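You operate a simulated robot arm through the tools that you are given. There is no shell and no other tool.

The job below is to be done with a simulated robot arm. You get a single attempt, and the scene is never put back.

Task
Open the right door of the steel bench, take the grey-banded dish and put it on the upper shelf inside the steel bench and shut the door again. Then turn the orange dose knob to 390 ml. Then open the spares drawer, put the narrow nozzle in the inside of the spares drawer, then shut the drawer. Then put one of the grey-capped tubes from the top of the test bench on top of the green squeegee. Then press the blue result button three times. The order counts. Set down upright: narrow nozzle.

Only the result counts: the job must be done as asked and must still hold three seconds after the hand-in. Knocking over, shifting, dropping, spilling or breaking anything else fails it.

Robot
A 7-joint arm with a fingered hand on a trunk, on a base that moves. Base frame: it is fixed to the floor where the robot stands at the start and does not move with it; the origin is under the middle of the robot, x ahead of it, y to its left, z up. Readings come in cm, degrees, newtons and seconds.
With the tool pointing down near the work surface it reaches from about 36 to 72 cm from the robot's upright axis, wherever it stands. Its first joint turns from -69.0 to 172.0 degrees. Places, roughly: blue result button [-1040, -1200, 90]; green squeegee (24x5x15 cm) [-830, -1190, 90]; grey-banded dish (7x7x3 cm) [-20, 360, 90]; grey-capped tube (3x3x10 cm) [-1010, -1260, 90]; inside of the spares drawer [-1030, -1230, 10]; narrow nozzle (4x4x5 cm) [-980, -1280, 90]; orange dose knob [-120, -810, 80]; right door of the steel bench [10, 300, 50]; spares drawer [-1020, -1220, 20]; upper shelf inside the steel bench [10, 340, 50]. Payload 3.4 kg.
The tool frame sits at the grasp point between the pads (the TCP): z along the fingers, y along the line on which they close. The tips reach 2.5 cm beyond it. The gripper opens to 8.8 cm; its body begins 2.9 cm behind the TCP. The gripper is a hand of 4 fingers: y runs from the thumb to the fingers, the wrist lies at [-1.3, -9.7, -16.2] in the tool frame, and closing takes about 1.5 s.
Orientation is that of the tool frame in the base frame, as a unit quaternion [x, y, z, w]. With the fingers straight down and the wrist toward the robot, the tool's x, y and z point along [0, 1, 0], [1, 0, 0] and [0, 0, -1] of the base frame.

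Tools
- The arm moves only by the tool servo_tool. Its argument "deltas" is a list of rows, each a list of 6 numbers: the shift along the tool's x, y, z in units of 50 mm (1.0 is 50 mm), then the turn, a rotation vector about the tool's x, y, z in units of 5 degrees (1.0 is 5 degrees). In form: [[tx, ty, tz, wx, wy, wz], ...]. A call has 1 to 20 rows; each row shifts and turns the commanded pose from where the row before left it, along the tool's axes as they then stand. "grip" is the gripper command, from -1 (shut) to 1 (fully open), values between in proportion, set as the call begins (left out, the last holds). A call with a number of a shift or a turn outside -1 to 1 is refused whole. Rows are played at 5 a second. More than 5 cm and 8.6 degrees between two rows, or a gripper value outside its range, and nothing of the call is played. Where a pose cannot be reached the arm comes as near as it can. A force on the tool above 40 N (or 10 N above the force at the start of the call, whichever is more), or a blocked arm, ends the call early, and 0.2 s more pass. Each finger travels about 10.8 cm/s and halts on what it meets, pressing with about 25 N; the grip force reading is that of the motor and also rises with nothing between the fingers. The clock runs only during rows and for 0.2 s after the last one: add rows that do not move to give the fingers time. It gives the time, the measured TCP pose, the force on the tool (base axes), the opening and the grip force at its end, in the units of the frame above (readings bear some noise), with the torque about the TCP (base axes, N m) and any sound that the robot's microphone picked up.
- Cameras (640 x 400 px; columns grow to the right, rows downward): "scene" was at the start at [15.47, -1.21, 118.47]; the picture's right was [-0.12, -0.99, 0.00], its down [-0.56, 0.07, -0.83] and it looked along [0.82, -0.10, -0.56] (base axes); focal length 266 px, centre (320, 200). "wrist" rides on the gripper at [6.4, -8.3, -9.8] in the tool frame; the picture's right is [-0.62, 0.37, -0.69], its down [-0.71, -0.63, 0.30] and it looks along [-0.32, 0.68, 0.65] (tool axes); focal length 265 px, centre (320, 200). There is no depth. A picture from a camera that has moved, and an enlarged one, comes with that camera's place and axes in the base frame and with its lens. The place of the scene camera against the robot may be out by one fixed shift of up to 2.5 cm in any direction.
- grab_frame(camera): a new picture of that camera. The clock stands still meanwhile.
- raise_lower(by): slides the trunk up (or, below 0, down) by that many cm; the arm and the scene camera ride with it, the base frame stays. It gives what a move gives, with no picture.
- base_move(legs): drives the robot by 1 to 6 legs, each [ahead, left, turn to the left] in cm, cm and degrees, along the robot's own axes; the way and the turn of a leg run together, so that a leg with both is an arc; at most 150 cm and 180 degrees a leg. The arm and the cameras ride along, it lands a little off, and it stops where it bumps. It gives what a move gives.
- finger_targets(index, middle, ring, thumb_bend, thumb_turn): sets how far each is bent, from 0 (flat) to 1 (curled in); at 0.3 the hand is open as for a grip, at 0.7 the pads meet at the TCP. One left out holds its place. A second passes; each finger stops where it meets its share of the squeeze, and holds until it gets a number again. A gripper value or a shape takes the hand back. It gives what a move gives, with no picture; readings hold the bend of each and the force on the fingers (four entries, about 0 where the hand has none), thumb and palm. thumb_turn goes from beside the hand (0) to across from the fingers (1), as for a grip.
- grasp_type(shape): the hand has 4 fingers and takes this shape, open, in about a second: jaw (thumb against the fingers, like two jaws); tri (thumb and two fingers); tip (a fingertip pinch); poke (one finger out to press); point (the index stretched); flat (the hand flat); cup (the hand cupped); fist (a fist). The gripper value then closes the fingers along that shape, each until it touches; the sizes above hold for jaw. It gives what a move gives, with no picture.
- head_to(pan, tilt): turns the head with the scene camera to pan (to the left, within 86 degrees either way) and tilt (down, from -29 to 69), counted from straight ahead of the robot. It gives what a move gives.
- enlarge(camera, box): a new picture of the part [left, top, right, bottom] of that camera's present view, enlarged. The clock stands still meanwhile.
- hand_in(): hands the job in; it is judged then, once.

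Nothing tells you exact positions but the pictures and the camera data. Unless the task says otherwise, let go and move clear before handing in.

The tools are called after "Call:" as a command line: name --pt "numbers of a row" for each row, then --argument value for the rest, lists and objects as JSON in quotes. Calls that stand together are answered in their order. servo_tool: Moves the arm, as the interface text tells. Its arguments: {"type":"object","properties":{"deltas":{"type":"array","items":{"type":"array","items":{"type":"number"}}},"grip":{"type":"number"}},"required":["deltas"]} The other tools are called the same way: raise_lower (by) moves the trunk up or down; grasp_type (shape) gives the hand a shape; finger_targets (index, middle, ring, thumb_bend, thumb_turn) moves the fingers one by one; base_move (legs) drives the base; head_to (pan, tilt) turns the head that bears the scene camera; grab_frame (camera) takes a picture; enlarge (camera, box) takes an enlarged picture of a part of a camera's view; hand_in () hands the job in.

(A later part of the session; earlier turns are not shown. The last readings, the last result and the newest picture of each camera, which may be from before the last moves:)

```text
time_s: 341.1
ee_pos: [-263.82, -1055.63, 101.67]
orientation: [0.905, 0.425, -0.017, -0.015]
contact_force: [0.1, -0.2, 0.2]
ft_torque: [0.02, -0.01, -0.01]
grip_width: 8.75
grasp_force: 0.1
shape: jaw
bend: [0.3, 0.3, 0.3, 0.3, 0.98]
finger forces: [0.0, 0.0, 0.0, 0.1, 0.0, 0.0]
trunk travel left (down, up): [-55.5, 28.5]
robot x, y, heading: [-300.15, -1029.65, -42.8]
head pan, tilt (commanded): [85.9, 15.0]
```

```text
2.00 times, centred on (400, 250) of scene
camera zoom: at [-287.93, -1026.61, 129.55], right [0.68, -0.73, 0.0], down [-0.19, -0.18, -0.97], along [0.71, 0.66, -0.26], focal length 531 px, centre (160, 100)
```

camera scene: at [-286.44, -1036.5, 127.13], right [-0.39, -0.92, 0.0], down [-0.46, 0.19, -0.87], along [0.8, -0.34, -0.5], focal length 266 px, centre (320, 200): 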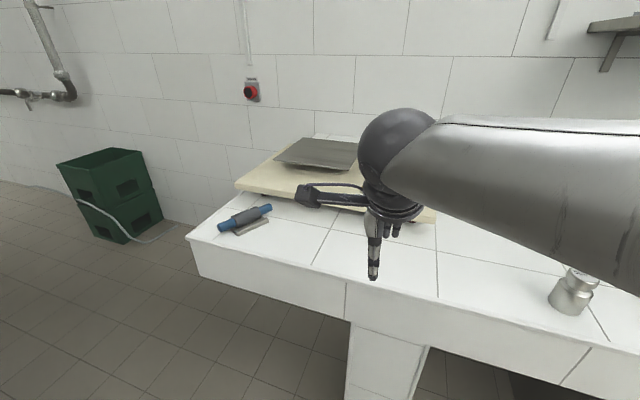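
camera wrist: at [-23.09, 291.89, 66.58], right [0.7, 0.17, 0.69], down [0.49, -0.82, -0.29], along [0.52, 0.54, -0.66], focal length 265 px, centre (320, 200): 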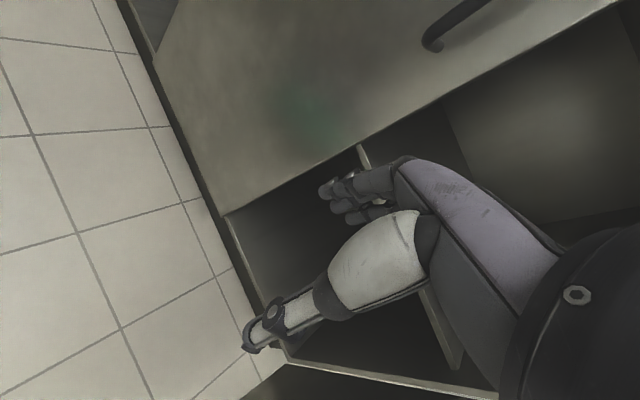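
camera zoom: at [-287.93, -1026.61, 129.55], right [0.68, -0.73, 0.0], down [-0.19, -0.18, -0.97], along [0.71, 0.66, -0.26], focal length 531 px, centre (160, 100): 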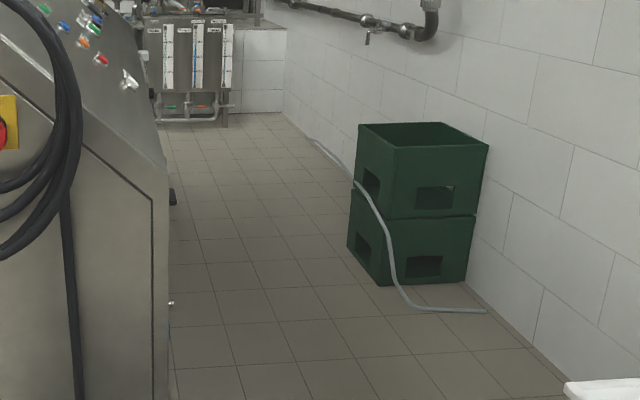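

The console actually overhangs close to the counter, so that side is too narrow. The knob sits right at the machine's near-left corner, so I'll instead go back and along the machine's other side to its near end, where it is open.

Call:
base_move --legs '[[-28.6, -28, 0], [-105, 10.7, 0], [0, 0, 91]]'

Call:
head_to --pan 0 --tilt 25

Call:
grab_frame --camera "scene"

```text
time_s: 352.6
ee_pos: [-384.12, -912.43, 101.71]
orientation: [0.344, 0.939, -0.022, 0.002]
contact_force: [0.3, -0.1, 0.0]
ft_torque: [0.01, 0.0, 0.01]
grip_width: 8.76
grasp_force: 0.1
shape: jaw
bend: [0.3, 0.3, 0.3, 0.3, 0.98]
finger forces: [0.0, 0.0, 0.1, 0.1, 0.1, 0.0]
trunk travel left (down, up): [-55.5, 28.5]
robot x, y, heading: [-411.17, -948.47, 46.6]
head pan, tilt (commanded): [85.9, 15.0]
```

```text
time_s: 354.2
ee_pos: [-384.19, -912.52, 101.58]
orientation: [0.345, 0.938, -0.022, 0.001]
contact_force: [-0.7, -0.6, 0.6]
ft_torque: [0.0, -0.01, -0.01]
grip_width: 8.77
grasp_force: 0.1
shape: jaw
bend: [0.3, 0.3, 0.3, 0.3, 0.98]
finger forces: [0.1, 0.0, 0.0, 0.1, 0.1, 0.1]
trunk travel left (down, up): [-55.5, 28.5]
robot x, y, heading: [-410.86, -948.49, 46.1]
head pan, tilt (commanded): [0.0, 25.0]
```

```text
taken
camera scene: at [-399.31, -938.28, 127.93], right [0.72, -0.69, 0.0], down [-0.29, -0.31, -0.91], along [0.62, 0.66, -0.42], focal length 266 px, centre (320, 200)
```

scene: 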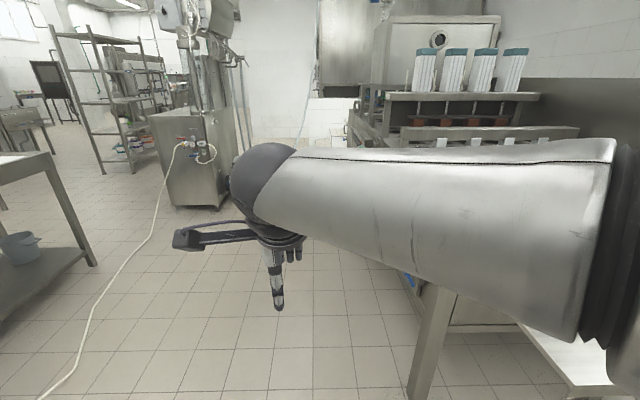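

The aisle along the machine's other side is clear. I drive along it toward the near end.

Call:
base_move --legs '[[141, 23, 0], [64, 5.6, 0], [63, -1.4, 0]]'

Call:
grab_frame --camera "scene"

```text
time_s: 367.5
ee_pos: [-215.42, -706.07, 101.65]
orientation: [0.359, 0.933, -0.022, 0.0]
contact_force: [-0.4, -0.1, -0.3]
ft_torque: [-0.03, -0.05, 0.02]
grip_width: 8.76
grasp_force: 0.1
shape: jaw
bend: [0.3, 0.3, 0.3, 0.3, 0.98]
finger forces: [0.0, 0.0, 0.0, 0.1, 0.0, 0.1]
trunk travel left (down, up): [-55.5, 28.5]
robot x, y, heading: [-243.05, -741.25, 44.4]
head pan, tilt (commanded): [0.0, 25.0]
```

```text
taken
camera scene: at [-231.42, -731.44, 127.92], right [0.7, -0.71, 0.0], down [-0.3, -0.3, -0.91], along [0.65, 0.64, -0.42], focal length 266 px, centre (320, 200)
```

scene: 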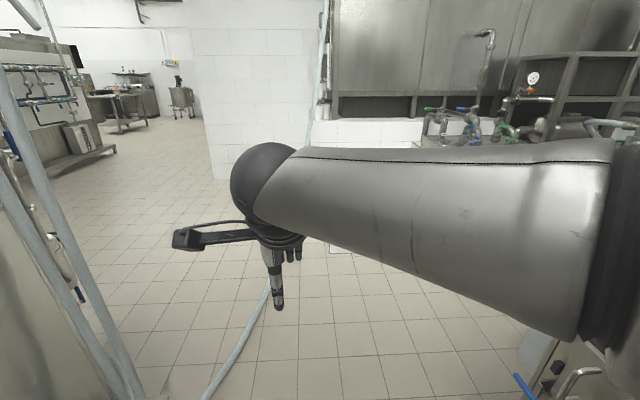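

I'm at the near corner with the big hose to my left on the floor. I move round to the near face and turn to look at the left corner where the knob should be.

Call:
base_move --legs '[[73, -7.8, 0], [36, -49, 0], [0, 0, -110]]'

Call:
head_to --pan 0 --tilt 25

Call:
grab_frame --camera "scene"

```text
time_s: 379.0
ee_pos: [-99.79, -743.07, 101.48]
orientation: [0.963, 0.269, -0.014, -0.017]
contact_force: [-0.7, -0.3, -0.4]
ft_torque: [-0.02, -0.01, 0.0]
grip_width: 8.82
grasp_force: 0.1
shape: jaw
bend: [0.3, 0.3, 0.3, 0.3, 0.98]
finger forces: [0.0, 0.0, 0.0, 0.0, 0.1, 0.1]
trunk travel left (down, up): [-55.5, 28.5]
robot x, y, heading: [-125.36, -706.66, -62.2]
head pan, tilt (commanded): [0.0, 25.0]
```

```text
time_s: 379.6
ee_pos: [-99.92, -743.15, 101.68]
orientation: [0.963, 0.268, -0.015, -0.016]
contact_force: [0.0, 0.1, 0.5]
ft_torque: [-0.03, 0.03, 0.04]
grip_width: 8.74
grasp_force: 0.1
shape: jaw
bend: [0.3, 0.3, 0.3, 0.3, 0.98]
finger forces: [0.1, 0.1, 0.0, 0.0, 0.0, 0.0]
trunk travel left (down, up): [-55.5, 28.5]
robot x, y, heading: [-125.73, -706.51, -62.1]
head pan, tilt (commanded): [0.0, 25.0]
```

```text
taken
camera scene: at [-117.23, -719.08, 127.93], right [-0.88, -0.47, 0.0], down [-0.2, 0.37, -0.91], along [0.42, -0.8, -0.42], focal length 266 px, centre (320, 200)
```

scene: 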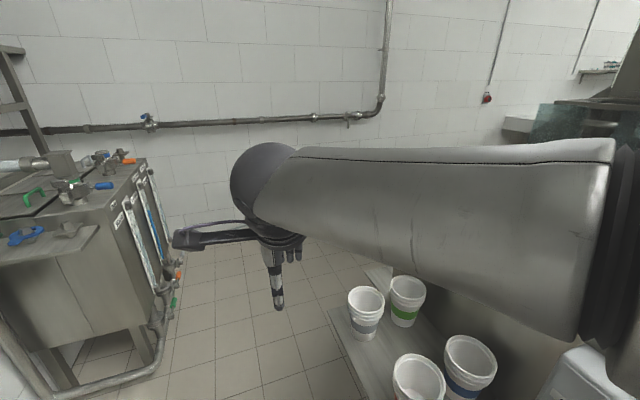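

I see the cup tray at the near-left corner and a dosing unit with scales to the left; the knob is hidden from here. I go round the corner to the left side and turn to face it.

Call:
base_move --legs '[[71.5, 42, 0], [46.5, -19, 0], [36.7, -37.5, 0], [0, 0, -160]]'

Call:
head_to --pan 10 --tilt 35

Call:
grab_frame --camera "scene"

Call:
grab_frame --camera "wrist"

```text
time_s: 395.6
ee_pos: [-103.03, -829.12, 101.58]
orientation: [-0.48, 0.877, -0.013, 0.018]
contact_force: [-0.6, -0.1, -0.5]
ft_torque: [0.03, -0.01, 0.04]
grip_width: 8.77
grasp_force: 0.0
shape: jaw
bend: [0.3, 0.3, 0.3, 0.3, 0.98]
finger forces: [0.1, 0.0, 0.0, 0.0, 0.0, 0.0]
trunk travel left (down, up): [-55.5, 28.5]
robot x, y, heading: [-63.75, -850.89, 144.2]
head pan, tilt (commanded): [0.0, 25.0]
```

```text
time_s: 396.4
ee_pos: [-103.09, -829.17, 101.57]
orientation: [-0.481, 0.876, -0.013, 0.018]
contact_force: [0.7, 0.0, -0.9]
ft_torque: [0.01, 0.02, 0.02]
grip_width: 8.76
grasp_force: 0.2
shape: jaw
bend: [0.3, 0.3, 0.3, 0.3, 0.98]
finger forces: [0.0, 0.0, 0.0, 0.0, 0.0, 0.1]
trunk travel left (down, up): [-55.5, 28.5]
robot x, y, heading: [-63.86, -851.02, 144.1]
head pan, tilt (commanded): [10.0, 35.0]
```

```text
taken
camera scene: at [-74.08, -844.11, 126.36], right [0.44, 0.9, 0.0], down [0.52, -0.25, -0.82], along [-0.74, 0.36, -0.57], focal length 266 px, centre (320, 200)
```

scene: 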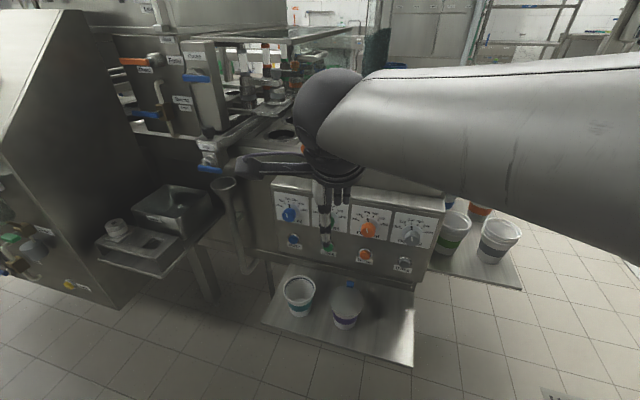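

```text
taken
camera wrist: at [-99.94, -838.99, 111.66], right [-0.01, 0.72, 0.69], down [0.93, 0.26, -0.27], along [-0.37, 0.64, -0.67], focal length 265 px, centre (320, 200)
```

wrist: 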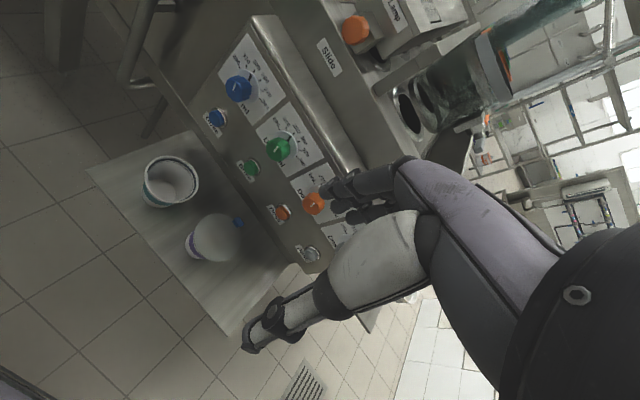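

Found: a panel with four dose knobs (blue, green, orange, grey), each with a scale, facing me. I lift the hand a bit and enlarge the panel to read the orange knob's scale.

Call:
servo_tool --pt "0 -0.4 -0.5 0 0 0" --pt "0 -0.4 -0.5 0 0 0" --pt "0 0 -0.5 0 0 0" --pt "0 0 0 0 0 0"

Call:
enlarge --camera "scene" --box '[260, 170, 460, 290]'

Call:
enlarge --camera "wrist" --box '[190, 20, 390, 290]'

```text
time_s: 397.4
ee_pos: [-99.78, -831.36, 109.36]
orientation: [-0.481, 0.877, -0.013, 0.018]
contact_force: [0.0, 0.2, -0.1]
ft_torque: [-0.01, -0.01, -0.02]
grip_width: 8.77
grasp_force: 0.0
shape: jaw
bend: [0.3, 0.3, 0.3, 0.3, 0.98]
finger forces: [0.0, 0.0, 0.0, 0.0, 0.0, 0.0]
trunk travel left (down, up): [-55.5, 28.5]
robot x, y, heading: [-63.69, -850.94, 144.3]
head pan, tilt (commanded): [10.0, 35.0]
```

```text
3.20 times, centred on (360, 230) of scene
camera zoom: at [-74.07, -844.11, 126.35], right [0.44, 0.9, 0.0], down [0.52, -0.25, -0.82], along [-0.74, 0.36, -0.57], focal length 850 px, centre (192, 104)
```

zoom: 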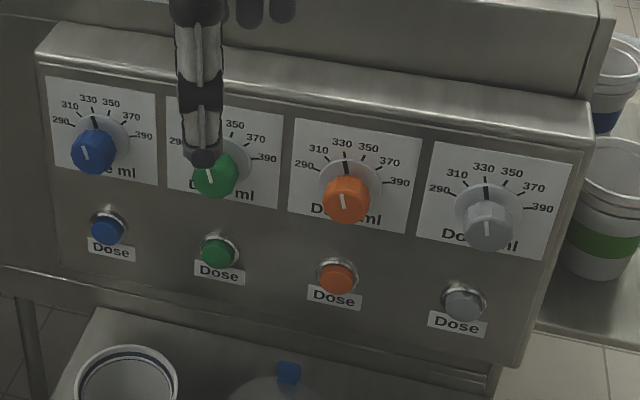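

```text
1.48 times, centred on (290, 155) of wrist
camera zoom: at [-96.66, -841.09, 119.45], right [-0.01, 0.73, 0.69], down [0.93, 0.26, -0.27], along [-0.37, 0.64, -0.67], focal length 393 px, centre (364, 267)
```

zoom: 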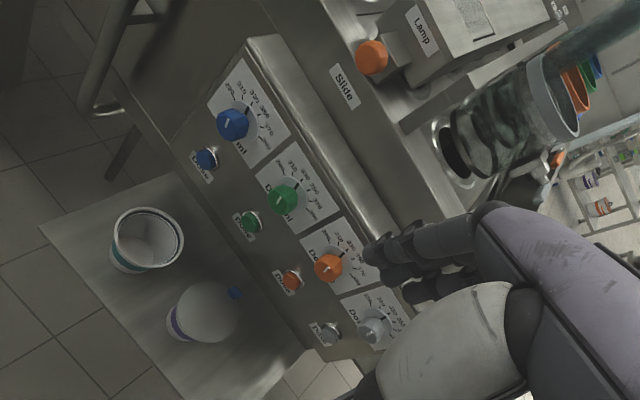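

The orange knob's pointer stands near 330-340; I must turn it clockwise to 390. I zoom in on the orange dial.

Call:
enlarge --camera "scene" --box '[346, 200, 396, 250]'

Call:
enlarge --camera "scene" --box '[260, 185, 310, 235]'

```text
8.00 times, centred on (371, 225) of scene
camera zoom: at [-74.07, -844.11, 126.35], right [0.44, 0.9, 0.0], down [0.52, -0.25, -0.82], along [-0.74, 0.36, -0.57], focal length 2124 px, centre (-88, 0)
```

zoom: 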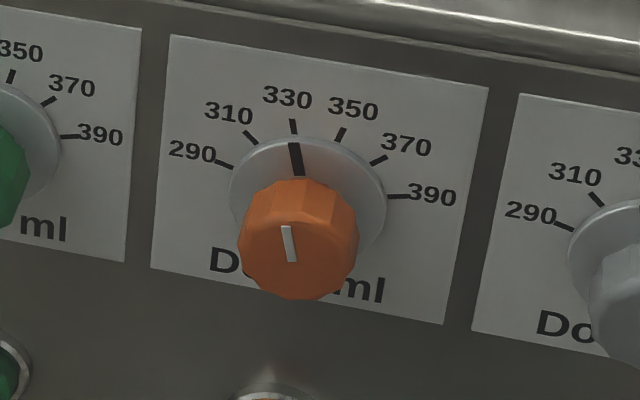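

```text
8.00 times, centred on (285, 210) of scene
camera zoom: at [-74.07, -844.11, 126.35], right [0.44, 0.9, 0.0], down [0.52, -0.25, -0.82], along [-0.74, 0.36, -0.57], focal length 2124 px, centre (600, 120)
```

zoom: 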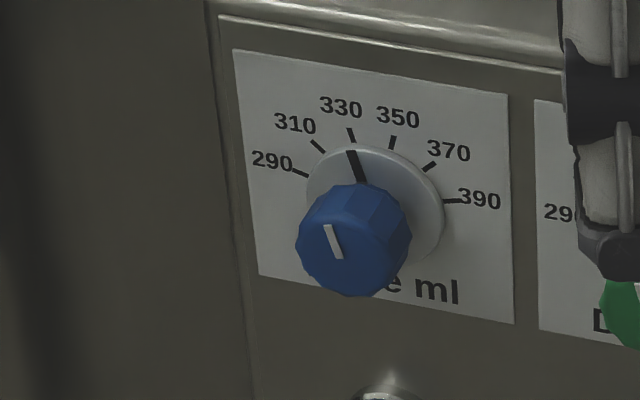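

The dial has its ticks 30 degrees apart, so I must turn the orange knob 90 degrees clockwise from 330 to 390. I pitch the hand up so the fingers point at the panel.

Call:
servo_tool --pt "0 0 0 -1 0 0" --pt "0 0 0 -1 0 0" --pt "0 0 0 -1 0 0" --pt "0 0 0 -1 0 0" --pt "0 0 0 -1 0 0" --pt "0 0 0 -1 0 0" --pt "0 0 0 -1 0 0" --pt "0 0 0 -1 0 0" --pt "0 0 0 -1 0 0" --pt "0 0 0 -1 0 0" --pt "0 0 0 -1 0 0" --pt "0 0 0 -1 0 0" --pt "0 0 0 -1 0 0" --pt "0 0 0 -1 0 0" --pt "0 0 0 -1 0 0" --pt "0 0 0 -1 0 0" --pt "0 0 0 -1 0 0" --pt "0 0 0 -1 0 0"

Call:
grab_frame --camera "scene"

Call:
grab_frame --camera "wrist"

```text
time_s: 401.2
ee_pos: [-100.03, -831.26, 109.27]
orientation: [-0.351, 0.629, 0.611, -0.327]
contact_force: [0.3, 0.0, -0.4]
ft_torque: [-0.04, 0.0, 0.04]
grip_width: 8.81
grasp_force: 0.1
shape: jaw
bend: [0.3, 0.3, 0.3, 0.3, 0.98]
finger forces: [0.0, 0.1, 0.0, 0.1, 0.0, 0.1]
trunk travel left (down, up): [-55.5, 28.5]
robot x, y, heading: [-64.0, -850.8, 144.2]
head pan, tilt (commanded): [10.0, 35.0]
```

```text
taken
camera scene: at [-74.12, -844.12, 126.35], right [0.44, 0.9, 0.0], down [0.52, -0.25, -0.82], along [-0.74, 0.36, -0.57], focal length 266 px, centre (320, 200)
```

scene: 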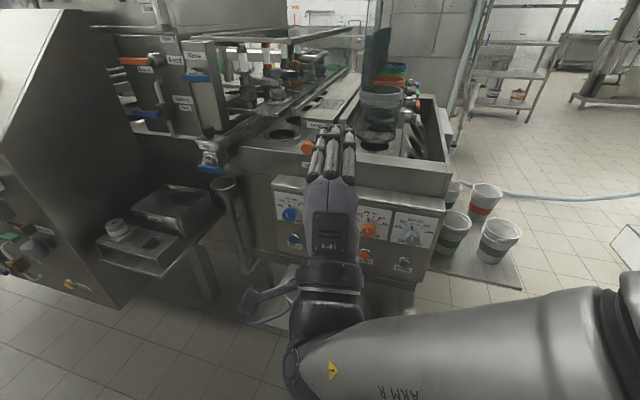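

```text
taken
camera wrist: at [-94.87, -842.04, 101.14], right [0.9, 0.15, 0.41], down [0.15, 0.76, -0.63], along [-0.41, 0.63, 0.66], focal length 265 px, centre (320, 200)
```

wrist: 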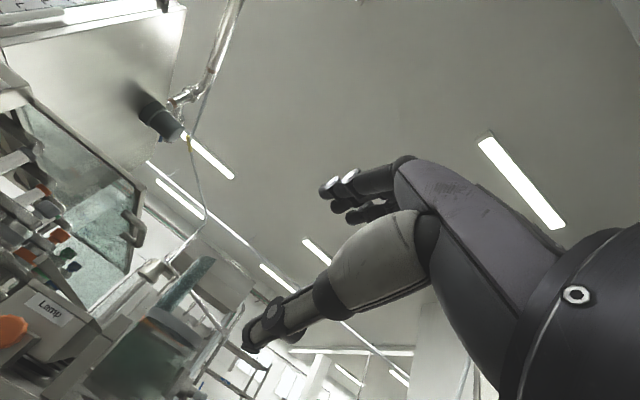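

The hand points level at the panel with closing line vertical. I raise the trunk to see the orange knob from a second height and fix its position.

Call:
raise_lower --by 24

Call:
grab_frame --camera "scene"

```text
time_s: 403.7
ee_pos: [-100.01, -831.36, 133.17]
orientation: [-0.351, 0.629, 0.611, -0.327]
contact_force: [-0.1, -0.1, -0.1]
ft_torque: [0.03, -0.01, 0.01]
grip_width: 8.77
grasp_force: 0.0
shape: jaw
bend: [0.3, 0.3, 0.3, 0.3, 0.98]
finger forces: [0.0, 0.1, 0.1, 0.0, 0.0, 0.0]
trunk travel left (down, up): [-79.5, 4.5]
robot x, y, heading: [-63.45, -850.77, 144.2]
head pan, tilt (commanded): [10.0, 35.0]
```

```text
taken
camera scene: at [-74.08, -844.11, 150.35], right [0.44, 0.9, 0.0], down [0.52, -0.25, -0.82], along [-0.74, 0.36, -0.57], focal length 266 px, centre (320, 200)
```

scene: 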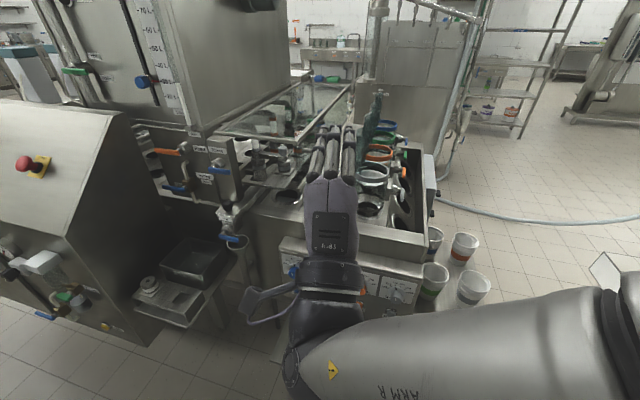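

The orange knob is hidden by the hand from here. I roll the hand to "fingers right, thumb left" and beyond, to see how far it can roll clockwise in free space.

Call:
servo_tool --pt "0 0 0 0 0 1" --pt "0 0 0 0 0 1" --pt "0 0 0 0 0 1" --pt "0 0 0 0 0 1" --pt "0 0 0 0 0 1" --pt "0 0 0 0 0 1" --pt "0 0 0 0 0 1" --pt "0 0 0 0 0 1" --pt "0 0 0 0 0 1" --pt "0 0 0 0 0 1" --pt "0 0 0 0 0 1" --pt "0 0 0 0 0 1" --pt "0 0 0 0 0 1" --pt "0 0 0 0 0 1" --pt "0 0 0 0 0 1" --pt "0 0 0 0 0 1" --pt "0 0 0 0 0 1" --pt "0 0 0 0 0 1"

Call:
servo_tool --pt "0 0 0 0 0 1" --pt "0 0 0 0 0 1" --pt "0 0 0 0 0 1" --pt "0 0 0 0 0 1" --pt "0 0 0 0 0 1" --pt "0 0 0 0 0 1" --pt "0 0 0 0 0 1" --pt "0 0 0 0 0 1" --pt "0 0 0 0 0 1" --pt "0 0 0 0 0 1" --pt "0 0 0 0 0 1" --pt "0 0 0 0 0 1" --pt "0 0 0 0 0 1" --pt "0 0 0 0 0 1" --pt "0 0 0 0 0 1" --pt "0 0 0 0 0 1" --pt "0 0 0 0 0 1" --pt "0 0 0 0 0 1"

Call:
grab_frame --camera "scene"

Call:
grab_frame --camera "wrist"

```text
time_s: 407.5
ee_pos: [-105.94, -827.66, 144.29]
orientation: [0.195, 0.694, 0.2, -0.663]
contact_force: [0.5, -0.6, 0.1]
ft_torque: [0.02, 0.01, 0.0]
grip_width: 8.74
grasp_force: 0.0
shape: jaw
bend: [0.3, 0.3, 0.3, 0.3, 0.98]
finger forces: [0.0, 0.0, 0.1, 0.1, 0.0, 0.1]
out of reach, approached as far as the arm can: row 10, 11, 12, 13, 14, 15, 16, 17, 18
trunk travel left (down, up): [-79.5, 4.5]
robot x, y, heading: [-63.85, -850.78, 144.0]
head pan, tilt (commanded): [10.0, 35.0]
```

```text
time_s: 409.8
ee_pos: [-111.74, -818.84, 144.99]
orientation: [-0.51, -0.574, 0.075, 0.636]
contact_force: [-0.7, -0.5, 0.1]
ft_torque: [-0.01, -0.02, -0.02]
grip_width: 8.79
grasp_force: 0.0
shape: jaw
bend: [0.3, 0.3, 0.3, 0.3, 0.98]
finger forces: [0.1, 0.0, 0.1, 0.0, 0.1, 0.0]
out of reach, approached as far as the arm can: row 1, 2, 3, 4, 5, 6, 8, 9, 10, 11
trunk travel left (down, up): [-79.5, 4.5]
robot x, y, heading: [-64.14, -850.12, 144.4]
head pan, tilt (commanded): [10.0, 35.0]
stopped in row 11: the arm was blocked; the commanded pose is now the measured one
```

```text
taken
camera scene: at [-73.98, -844.23, 150.37], right [0.44, 0.9, 0.0], down [0.52, -0.25, -0.82], along [-0.74, 0.36, -0.57], focal length 266 px, centre (320, 200)
```

scene: 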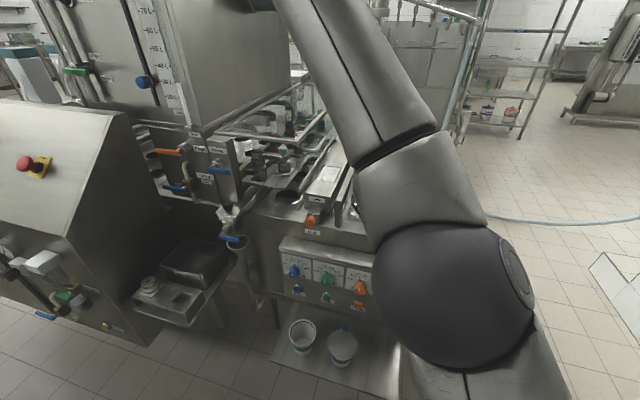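

```text
taken
camera wrist: at [-105.94, -824.03, 157.09], right [0.54, -0.64, -0.55], down [-0.79, -0.61, -0.06], along [-0.3, 0.47, -0.83], focal length 265 px, centre (320, 200)
```

wrist: 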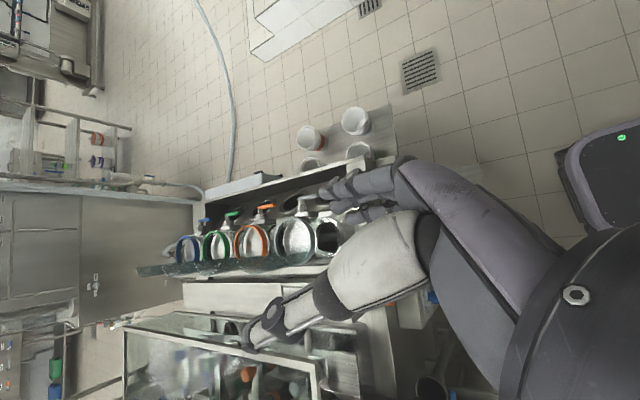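

The arm ran out of room at this height and drifted up over the hoppers (nothing touched). I bring the hand back away from the machine.

Call:
servo_tool --pt "0 0 -0.4 0 0 -0.5" --pt "0 0 -0.4 0 0 -0.5" --pt "0 0 -0.4 0 0 -0.5" --pt "0 0 -0.4 0 0 -0.5" --pt "0 0 -0.4 0 0 -0.5" --pt "0 0 0 0 0 0"

Call:
grab_frame --camera "scene"

```text
time_s: 411.1
ee_pos: [-106.79, -824.21, 149.44]
orientation: [-0.441, -0.628, 0.006, 0.641]
contact_force: [0.0, 0.3, 0.5]
ft_torque: [-0.04, 0.01, 0.03]
grip_width: 8.83
grasp_force: 0.1
shape: jaw
bend: [0.3, 0.3, 0.3, 0.3, 0.98]
finger forces: [0.0, 0.0, 0.1, 0.0, 0.1, 0.0]
out of reach, approached as far as the arm can: row 2, 3, 4, 5
trunk travel left (down, up): [-79.5, 4.5]
robot x, y, heading: [-64.32, -850.54, 144.2]
head pan, tilt (commanded): [10.0, 35.0]
```

```text
taken
camera scene: at [-74.15, -844.08, 150.34], right [0.44, 0.9, 0.0], down [0.52, -0.25, -0.82], along [-0.74, 0.36, -0.57], focal length 266 px, centre (320, 200)
```

scene: 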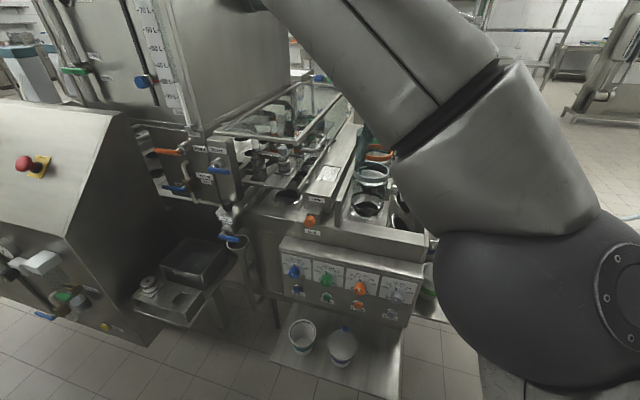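

The panel is now in clear view from this height. I enlarge it for the second sighting of the knob.

Call:
enlarge --camera "scene" --box '[335, 262, 385, 312]'

Call:
enlarge --camera "scene" --box '[260, 220, 440, 370]'

```text
8.00 times, centred on (360, 287) of scene
camera zoom: at [-74.15, -844.08, 150.34], right [0.44, 0.9, 0.0], down [0.52, -0.25, -0.82], along [-0.74, 0.36, -0.57], focal length 2124 px, centre (0, -496)
```

zoom: 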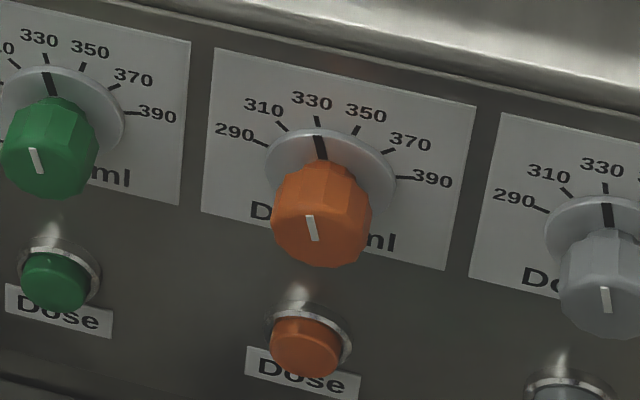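

```text
2.67 times, centred on (350, 295) of scene
camera zoom: at [-74.15, -844.08, 150.34], right [0.44, 0.9, 0.0], down [0.52, -0.25, -0.82], along [-0.74, 0.36, -0.57], focal length 708 px, centre (240, -53)
```

zoom: 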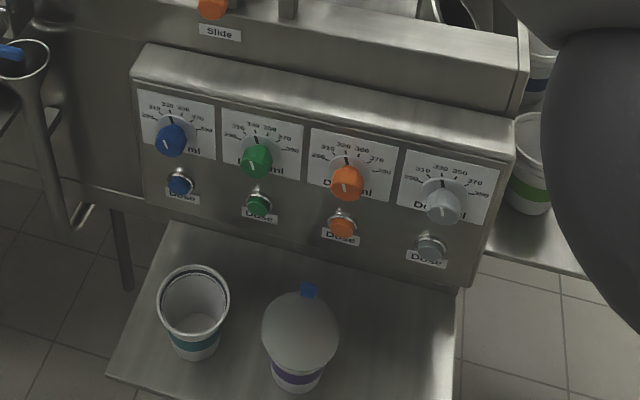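

The knob's front centre is at about (-113.7, -813.0, 80.8), protruding 2.7 cm, with its Dose button 9.6 cm lower. I lower the trunk to working height and bring the hand down in front of the panel.

Call:
raise_lower --by -38

Call:
servo_tool --pt "-0.59 0.43 0.0 0 0 -1" --pt "-0.59 0.43 0.0 0 0 -1" --pt "-0.59 0.43 0.0 0 0 -1" --pt "0 0 0 0 0 -1" --pt "0 0 0 0 0 -1" --pt "0 0 0 0 0 0"

Call:
grab_frame --camera "scene"

```text
time_s: 414.8
ee_pos: [-106.7, -824.41, 111.43]
orientation: [-0.442, -0.628, 0.006, 0.64]
contact_force: [0.1, -0.3, -0.2]
ft_torque: [0.01, 0.05, -0.01]
grip_width: 8.77
grasp_force: 0.0
shape: jaw
bend: [0.3, 0.3, 0.3, 0.3, 0.98]
finger forces: [0.1, 0.0, 0.1, 0.0, 0.0, 0.0]
trunk travel left (down, up): [-41.5, 42.5]
robot x, y, heading: [-63.73, -850.41, 144.2]
head pan, tilt (commanded): [10.0, 35.0]
```

```text
time_s: 416.2
ee_pos: [-109.54, -822.89, 105.91]
orientation: [0.294, 0.709, 0.132, -0.627]
contact_force: [0.4, 0.0, 0.4]
ft_torque: [-0.04, -0.01, 0.0]
grip_width: 8.79
grasp_force: 0.0
shape: jaw
bend: [0.3, 0.3, 0.3, 0.3, 0.98]
finger forces: [0.0, 0.0, 0.0, 0.1, 0.1, 0.0]
out of reach, approached as far as the arm can: row 1, 2, 3
trunk travel left (down, up): [-41.5, 42.5]
robot x, y, heading: [-63.65, -850.66, 143.8]
head pan, tilt (commanded): [10.0, 35.0]
```

```text
taken
camera scene: at [-74.09, -844.1, 112.35], right [0.44, 0.9, 0.0], down [0.52, -0.25, -0.82], along [-0.74, 0.36, -0.57], focal length 266 px, centre (320, 200)
```

scene: 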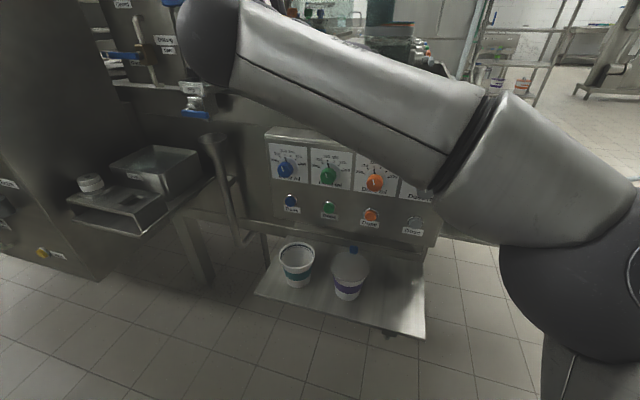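

The arm is cramped this close. I back the base 16 cm for room, then level the hand.

Call:
base_move --legs '[[-16, 0, 0]]'

Call:
servo_tool --pt "-0.5 0.1 0.4 0 0 0" --pt "-0.5 0.1 0.4 0 0 0" --pt "-0.5 0.1 0.4 0 0 0" --pt "-0.5 0 0 0 0 0" --pt "-0.5 0 0 0 0 0" --pt "0 0 0 0 0 0"

Call:
grab_frame --camera "scene"

Call:
grab_frame --camera "wrist"

```text
time_s: 417.7
ee_pos: [-95.61, -832.36, 105.72]
orientation: [0.297, 0.708, 0.136, -0.626]
contact_force: [0.3, 0.2, 0.2]
ft_torque: [-0.01, -0.02, 0.02]
grip_width: 8.8
grasp_force: 0.1
shape: jaw
bend: [0.3, 0.3, 0.3, 0.3, 0.98]
finger forces: [0.0, 0.1, 0.0, 0.1, 0.1, 0.0]
trunk travel left (down, up): [-41.5, 42.5]
robot x, y, heading: [-50.35, -860.96, 143.7]
head pan, tilt (commanded): [10.0, 35.0]
```

```text
time_s: 419.1
ee_pos: [-100.66, -830.24, 93.16]
orientation: [0.298, 0.707, 0.135, -0.626]
contact_force: [0.5, 0.3, 1.1]
ft_torque: [0.02, 0.0, 0.03]
grip_width: 8.82
grasp_force: 0.1
shape: jaw
bend: [0.3, 0.3, 0.3, 0.3, 0.98]
finger forces: [0.1, 0.0, 0.0, 0.0, 0.0, 0.1]
out of reach, approached as far as the arm can: row 4, 5
trunk travel left (down, up): [-41.5, 42.5]
robot x, y, heading: [-50.4, -860.78, 143.7]
head pan, tilt (commanded): [10.0, 35.0]
```

```text
taken
camera scene: at [-60.47, -853.9, 112.35], right [0.44, 0.9, 0.0], down [0.51, -0.25, -0.82], along [-0.73, 0.36, -0.57], focal length 266 px, centre (320, 200)
```

scene: 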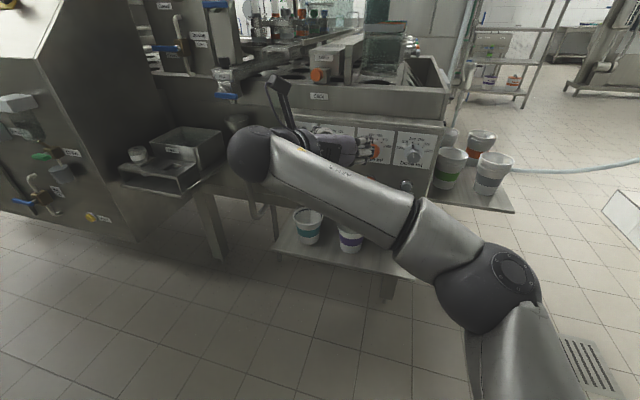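

```text
taken
camera wrist: at [-97.96, -840.7, 102.54], right [0.8, -0.26, -0.54], down [-0.59, -0.5, -0.63], along [-0.11, 0.82, -0.55], focal length 265 px, centre (320, 200)
```

wrist: 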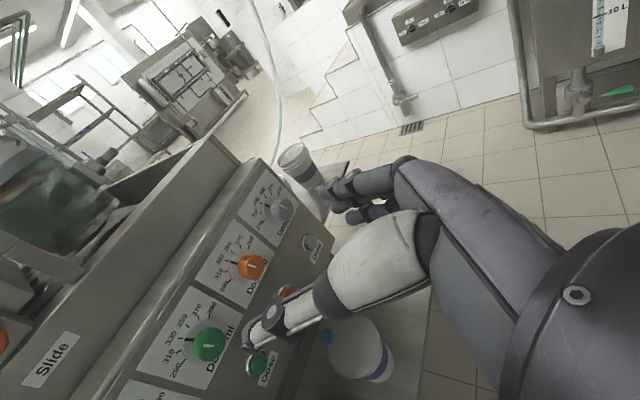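

Now the arm lies well, with the hand facing the panel and the wrist to the left. I level the hand onto the panel's normal and roll it back so there is room for a 90-degree clockwise turn.

Call:
servo_tool --pt "0 0 0 -0.347 0.753 0" --pt "0 0 0 -0.347 0.753 0" --pt "0 0 0 -0.347 0.753 0" --pt "0 0 0 0 0 -1" --pt "0 0 0 0 0 -1" --pt "0 0 0 0 0 -1" --pt "0 0 0 0 0 -1" --pt "0 0 0 0 0 -1" --pt "0 0 0 0 0 -1" --pt "0 0 0 0 0 -1" --pt "0 0 0 0 0 -1" --pt "0 0 0 0 0 -1" --pt "0 0 0 0 0 -1" --pt "0 0 0 0 0 -1" --pt "0 0 0 0 0 -1" --pt "0 0 0 0 0 -1" --pt "0 0 0 0 0 -1" --pt "0 0 0 0 0 0"

Call:
grab_frame --camera "scene"

```text
time_s: 423.1
ee_pos: [-100.48, -826.03, 99.23]
orientation: [-0.073, 0.705, 0.544, -0.45]
contact_force: [0.3, 0.0, 0.8]
ft_torque: [-0.01, -0.01, 0.0]
grip_width: 8.79
grasp_force: 0.1
shape: jaw
bend: [0.3, 0.3, 0.3, 0.3, 0.98]
finger forces: [0.0, 0.1, 0.1, 0.1, 0.0, 0.0]
out of reach, approached as far as the arm can: row 1, 2, 3
trunk travel left (down, up): [-41.5, 42.5]
robot x, y, heading: [-50.57, -860.47, 143.7]
head pan, tilt (commanded): [10.0, 35.0]
stopped in row 18: the arm was blocked; the commanded pose is now the measured one
```

```text
taken
camera scene: at [-60.45, -853.89, 112.35], right [0.44, 0.9, 0.0], down [0.51, -0.25, -0.82], along [-0.73, 0.36, -0.57], focal length 266 px, centre (320, 200)
```

scene: 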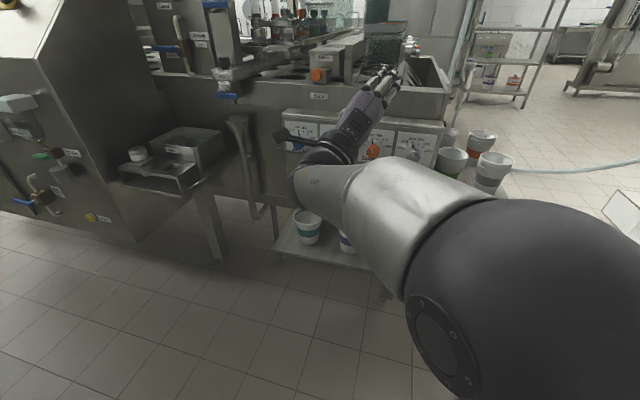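

The hand is level with the panel and rolled about 34 degrees from upright. I narrow the grip and move down to a point 10 cm in front of the orange knob.

Call:
servo_tool --pt "-0.352 -0.502 0.288 0 0 0" --pt "-0.352 -0.502 0.288 0 0 0" --pt "-0.352 -0.502 0.288 0 0 0" --pt "-0.352 -0.502 0.288 0 0 0" --pt "-0.352 -0.502 0.288 0 0 0" --pt "-0.352 -0.502 0.288 0 0 0" --pt "0 0 0 0 0 0" --grip 0.35

Call:
grab_frame --camera "scene"

Call:
grab_frame --camera "wrist"

```text
time_s: 424.7
ee_pos: [-106.52, -819.93, 80.31]
orientation: [-0.076, 0.705, 0.545, -0.448]
contact_force: [-0.3, 0.3, -0.3]
ft_torque: [-0.01, 0.04, -0.01]
grip_width: 5.98
grasp_force: 0.0
shape: jaw
bend: [0.28, 0.38, 0.34, 0.6, 0.99]
finger forces: [0.0, 0.1, 0.0, 0.0, 0.0, 0.0]
trunk travel left (down, up): [-41.5, 42.5]
robot x, y, heading: [-50.02, -860.33, 143.6]
head pan, tilt (commanded): [10.0, 35.0]
```

```text
taken
camera scene: at [-60.48, -853.9, 112.35], right [0.44, 0.9, 0.0], down [0.51, -0.25, -0.82], along [-0.73, 0.36, -0.57], focal length 266 px, centre (320, 200)
```

scene: 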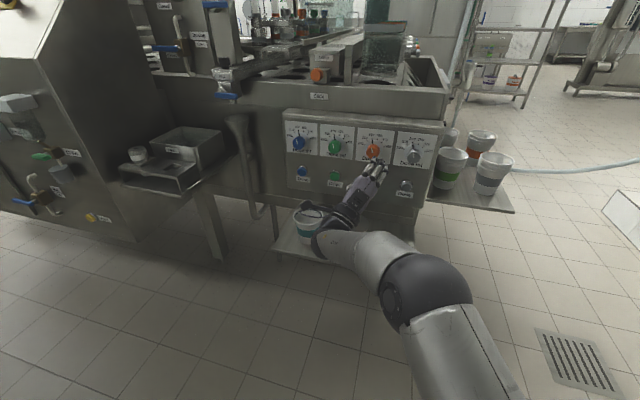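

```text
taken
camera wrist: at [-106.44, -833.9, 76.82], right [1.0, 0.03, -0.03], down [-0.04, 0.39, -0.92], along [-0.02, 0.92, 0.39], focal length 265 px, centre (320, 200)
```

wrist: 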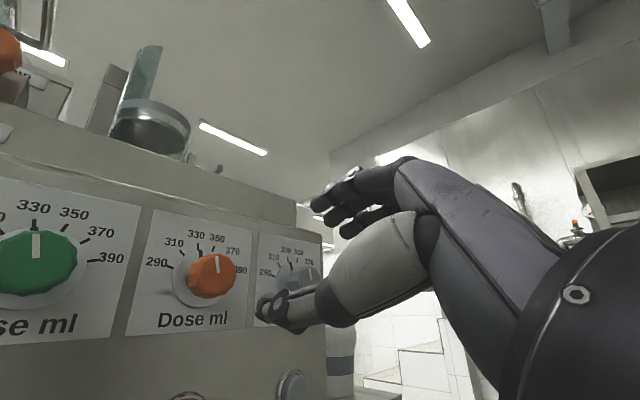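

The wrist camera sees the orange dial well; the knob lies about 10 cm ahead, 1 cm left and a little low. I centre the hand, correct its heading by 2 degrees, and look again.

Call:
servo_tool --pt "0.11 -0.232 0 0.255 0.383 0" --pt "0 0 0.5 0 0 0" --pt "0 0 0 0 0 0"

Call:
grab_frame --camera "wrist"

Call:
enlarge --camera "scene" --box '[290, 100, 450, 220]'

```text
time_s: 425.5
ee_pos: [-109.26, -819.14, 79.79]
orientation: [-0.09, 0.703, 0.534, -0.46]
contact_force: [0.5, 0.6, 0.2]
ft_torque: [0.01, 0.0, -0.01]
grip_width: 5.98
grasp_force: 0.1
shape: jaw
bend: [0.28, 0.38, 0.34, 0.6, 0.99]
finger forces: [0.0, 0.0, 0.0, 0.0, 0.0, 0.1]
trunk travel left (down, up): [-41.5, 42.5]
robot x, y, heading: [-50.12, -860.51, 143.6]
head pan, tilt (commanded): [10.0, 35.0]
```

```text
taken
camera wrist: at [-108.53, -833.0, 76.35], right [1.0, 0.07, -0.03], down [-0.05, 0.39, -0.92], along [-0.05, 0.92, 0.39], focal length 265 px, centre (320, 200)
```

wrist: 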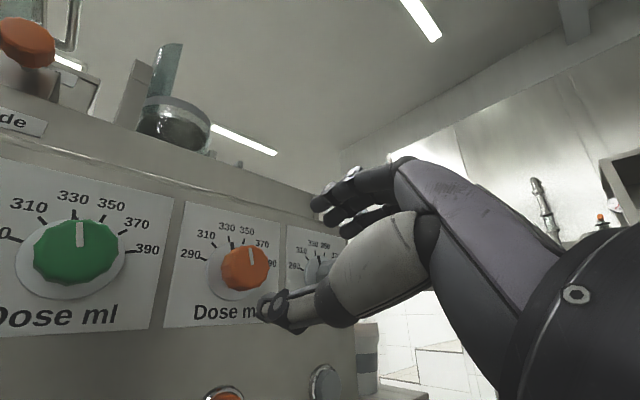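

```text
3.33 times, centred on (370, 160) of scene
camera zoom: at [-60.48, -853.9, 112.35], right [0.44, 0.9, 0.0], down [0.51, -0.25, -0.82], along [-0.73, 0.36, -0.57], focal length 885 px, centre (153, 333)
```

zoom: 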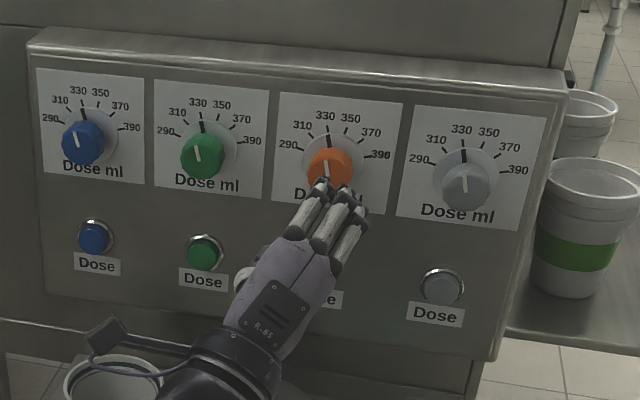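

Combining the two wrist views puts the knob front at about (-115.4, -812.0, 79.9), about 9 cm ahead and 1 cm right. I correct and move 4 cm closer for another check.

Call:
servo_tool --pt "-0.18 0.12 0 0 0 0" --pt "0 0 0.4 0 0 0" --pt "0 0 0.4 0 0 0" --pt "0 0 0 0 0 0"

Call:
grab_frame --camera "wrist"

Call:
enlarge --camera "scene" --box '[310, 110, 430, 200]'

```text
time_s: 426.5
ee_pos: [-110.49, -815.43, 79.86]
orientation: [-0.09, 0.704, 0.535, -0.458]
contact_force: [0.0, -0.3, -0.7]
ft_torque: [0.02, 0.01, -0.02]
grip_width: 5.96
grasp_force: 0.0
shape: jaw
bend: [0.28, 0.38, 0.34, 0.6, 0.99]
finger forces: [0.0, 0.1, 0.0, 0.0, 0.0, 0.0]
out of reach, approached as far as the arm can: row 3
trunk travel left (down, up): [-41.5, 42.5]
robot x, y, heading: [-50.31, -860.7, 143.7]
head pan, tilt (commanded): [10.0, 35.0]
```

```text
taken
camera wrist: at [-109.96, -829.36, 76.54], right [1.0, 0.07, -0.03], down [-0.05, 0.39, -0.92], along [-0.05, 0.92, 0.39], focal length 265 px, centre (320, 200)
```

wrist: 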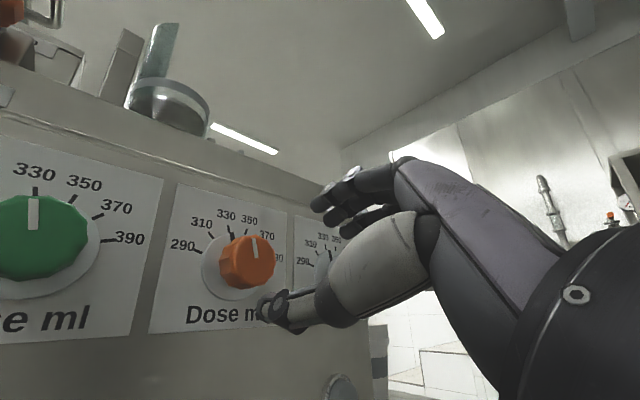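

```text
4.44 times, centred on (370, 155) of scene
camera zoom: at [-60.48, -853.9, 112.35], right [0.44, 0.9, 0.0], down [0.51, -0.25, -0.82], along [-0.73, 0.36, -0.57], focal length 1180 px, centre (98, 400)
```

zoom: 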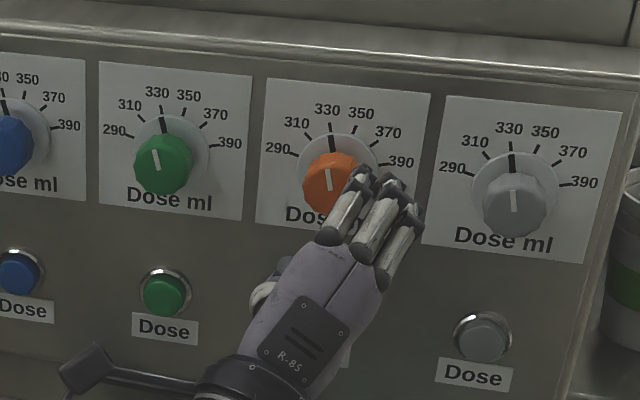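

I'm at the arm's reach limit and the depth is still uncertain, so I move the base 8 cm closer while drawing the hand back, then take two views from laterally shifted positions.

Call:
servo_tool --pt "0 0 -0.8 0 0 0" --pt "0 0 -0.8 0 0 0" --pt "0 0 0 0 0 0"

Call:
base_move --legs '[[8, 0, 0]]'

Call:
enlarge --camera "wrist" --box '[120, 170, 300, 330]'

Call:
servo_tool --pt "-0.667 0.444 0 0 0 0" --pt "0 0 0 0 0 0"

Call:
enlarge --camera "wrist" --box '[40, 150, 220, 310]'

```text
time_s: 427.3
ee_pos: [-104.45, -820.58, 80.08]
orientation: [-0.09, 0.703, 0.535, -0.46]
contact_force: [-0.4, -1.3, -0.8]
ft_torque: [0.02, 0.01, 0.01]
grip_width: 5.99
grasp_force: 0.1
shape: jaw
bend: [0.28, 0.38, 0.34, 0.6, 0.99]
finger forces: [0.0, 0.0, 0.1, 0.0, 0.0, 0.0]
trunk travel left (down, up): [-41.5, 42.5]
robot x, y, heading: [-50.12, -860.47, 143.5]
head pan, tilt (commanded): [10.0, 35.0]
```

```text
time_s: 428.3
ee_pos: [-110.92, -815.82, 79.88]
orientation: [-0.09, 0.704, 0.535, -0.459]
contact_force: [0.0, 0.1, -0.6]
ft_torque: [-0.02, 0.01, -0.03]
grip_width: 5.97
grasp_force: 0.0
shape: jaw
bend: [0.28, 0.38, 0.34, 0.6, 0.99]
finger forces: [0.0, 0.0, 0.0, 0.0, 0.0, 0.0]
trunk travel left (down, up): [-41.5, 42.5]
robot x, y, heading: [-56.76, -855.87, 143.6]
head pan, tilt (commanded): [10.0, 35.0]
```

```text
2.50 times, centred on (210, 250) of wrist
camera zoom: at [-110.35, -829.8, 76.58], right [1.0, 0.07, -0.03], down [-0.05, 0.39, -0.92], along [-0.06, 0.92, 0.39], focal length 664 px, centre (595, 75)
```

zoom: 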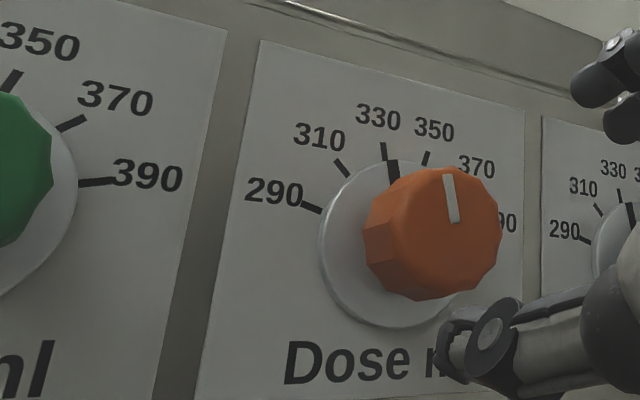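

```text
time_s: 428.9
ee_pos: [-108.31, -813.08, 80.04]
orientation: [-0.09, 0.703, 0.534, -0.46]
contact_force: [0.3, -0.4, -1.0]
ft_torque: [-0.04, 0.0, -0.04]
grip_width: 5.96
grasp_force: 0.0
shape: jaw
bend: [0.28, 0.38, 0.34, 0.6, 0.99]
finger forces: [0.0, 0.0, 0.1, 0.1, 0.0, 0.0]
trunk travel left (down, up): [-41.5, 42.5]
robot x, y, heading: [-56.84, -856.14, 144.0]
head pan, tilt (commanded): [10.0, 35.0]
```

```text
2.50 times, centred on (130, 230) of wrist
camera zoom: at [-107.65, -826.98, 76.67], right [1.0, 0.07, -0.03], down [-0.05, 0.39, -0.92], along [-0.06, 0.92, 0.39], focal length 664 px, centre (795, 125)
```

zoom: 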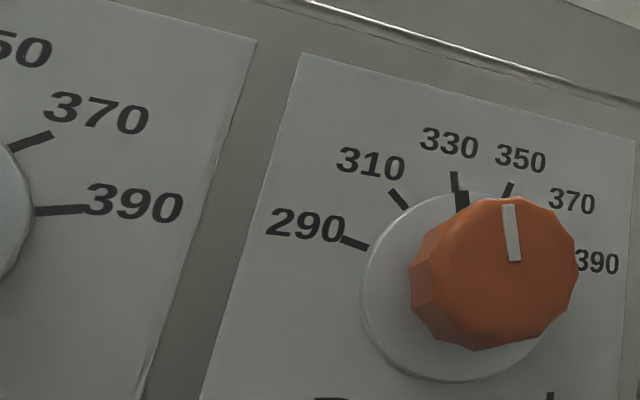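

Two laterally shifted views agree well: knob front centre (-115.66, -811.52, 79.84), dial plane 3.3 cm behind it. I centre on it, go forward so the fingers straddle the knob, then check before closing.

Call:
servo_tool --pt "0.6 -0.44 0 0 0 0" --pt "0 0 0.4 0 0 0" --pt "0 0 0.4 0 0 0" --pt "0 0 0 0 0 0"

Call:
grab_frame --camera "wrist"

Call:
enlarge --camera "scene" --box '[310, 110, 430, 200]'

```text
time_s: 429.9
ee_pos: [-113.88, -813.07, 79.77]
orientation: [-0.09, 0.703, 0.534, -0.46]
contact_force: [0.2, 0.2, -0.3]
ft_torque: [0.01, 0.0, -0.05]
grip_width: 5.98
grasp_force: 0.0
shape: jaw
bend: [0.28, 0.38, 0.34, 0.6, 0.99]
finger forces: [0.0, 0.0, 0.0, 0.0, 0.0, 0.0]
trunk travel left (down, up): [-41.5, 42.5]
robot x, y, heading: [-57.02, -855.9, 143.8]
head pan, tilt (commanded): [10.0, 35.0]
```

```text
taken
camera wrist: at [-113.07, -827.0, 76.41], right [1.0, 0.07, -0.03], down [-0.05, 0.39, -0.92], along [-0.06, 0.92, 0.39], focal length 265 px, centre (320, 200)
```

wrist: 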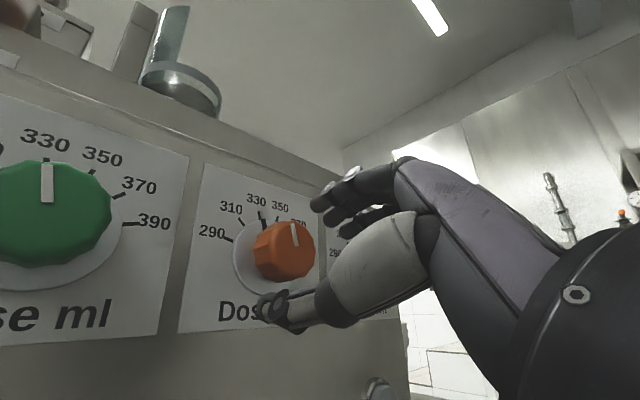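

```text
4.44 times, centred on (370, 155) of scene
camera zoom: at [-66.94, -849.17, 112.35], right [0.44, 0.9, 0.0], down [0.51, -0.25, -0.82], along [-0.73, 0.36, -0.57], focal length 1180 px, centre (98, 400)
```

zoom: 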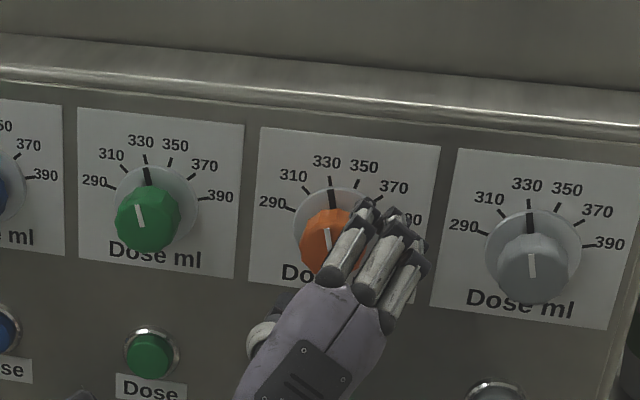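

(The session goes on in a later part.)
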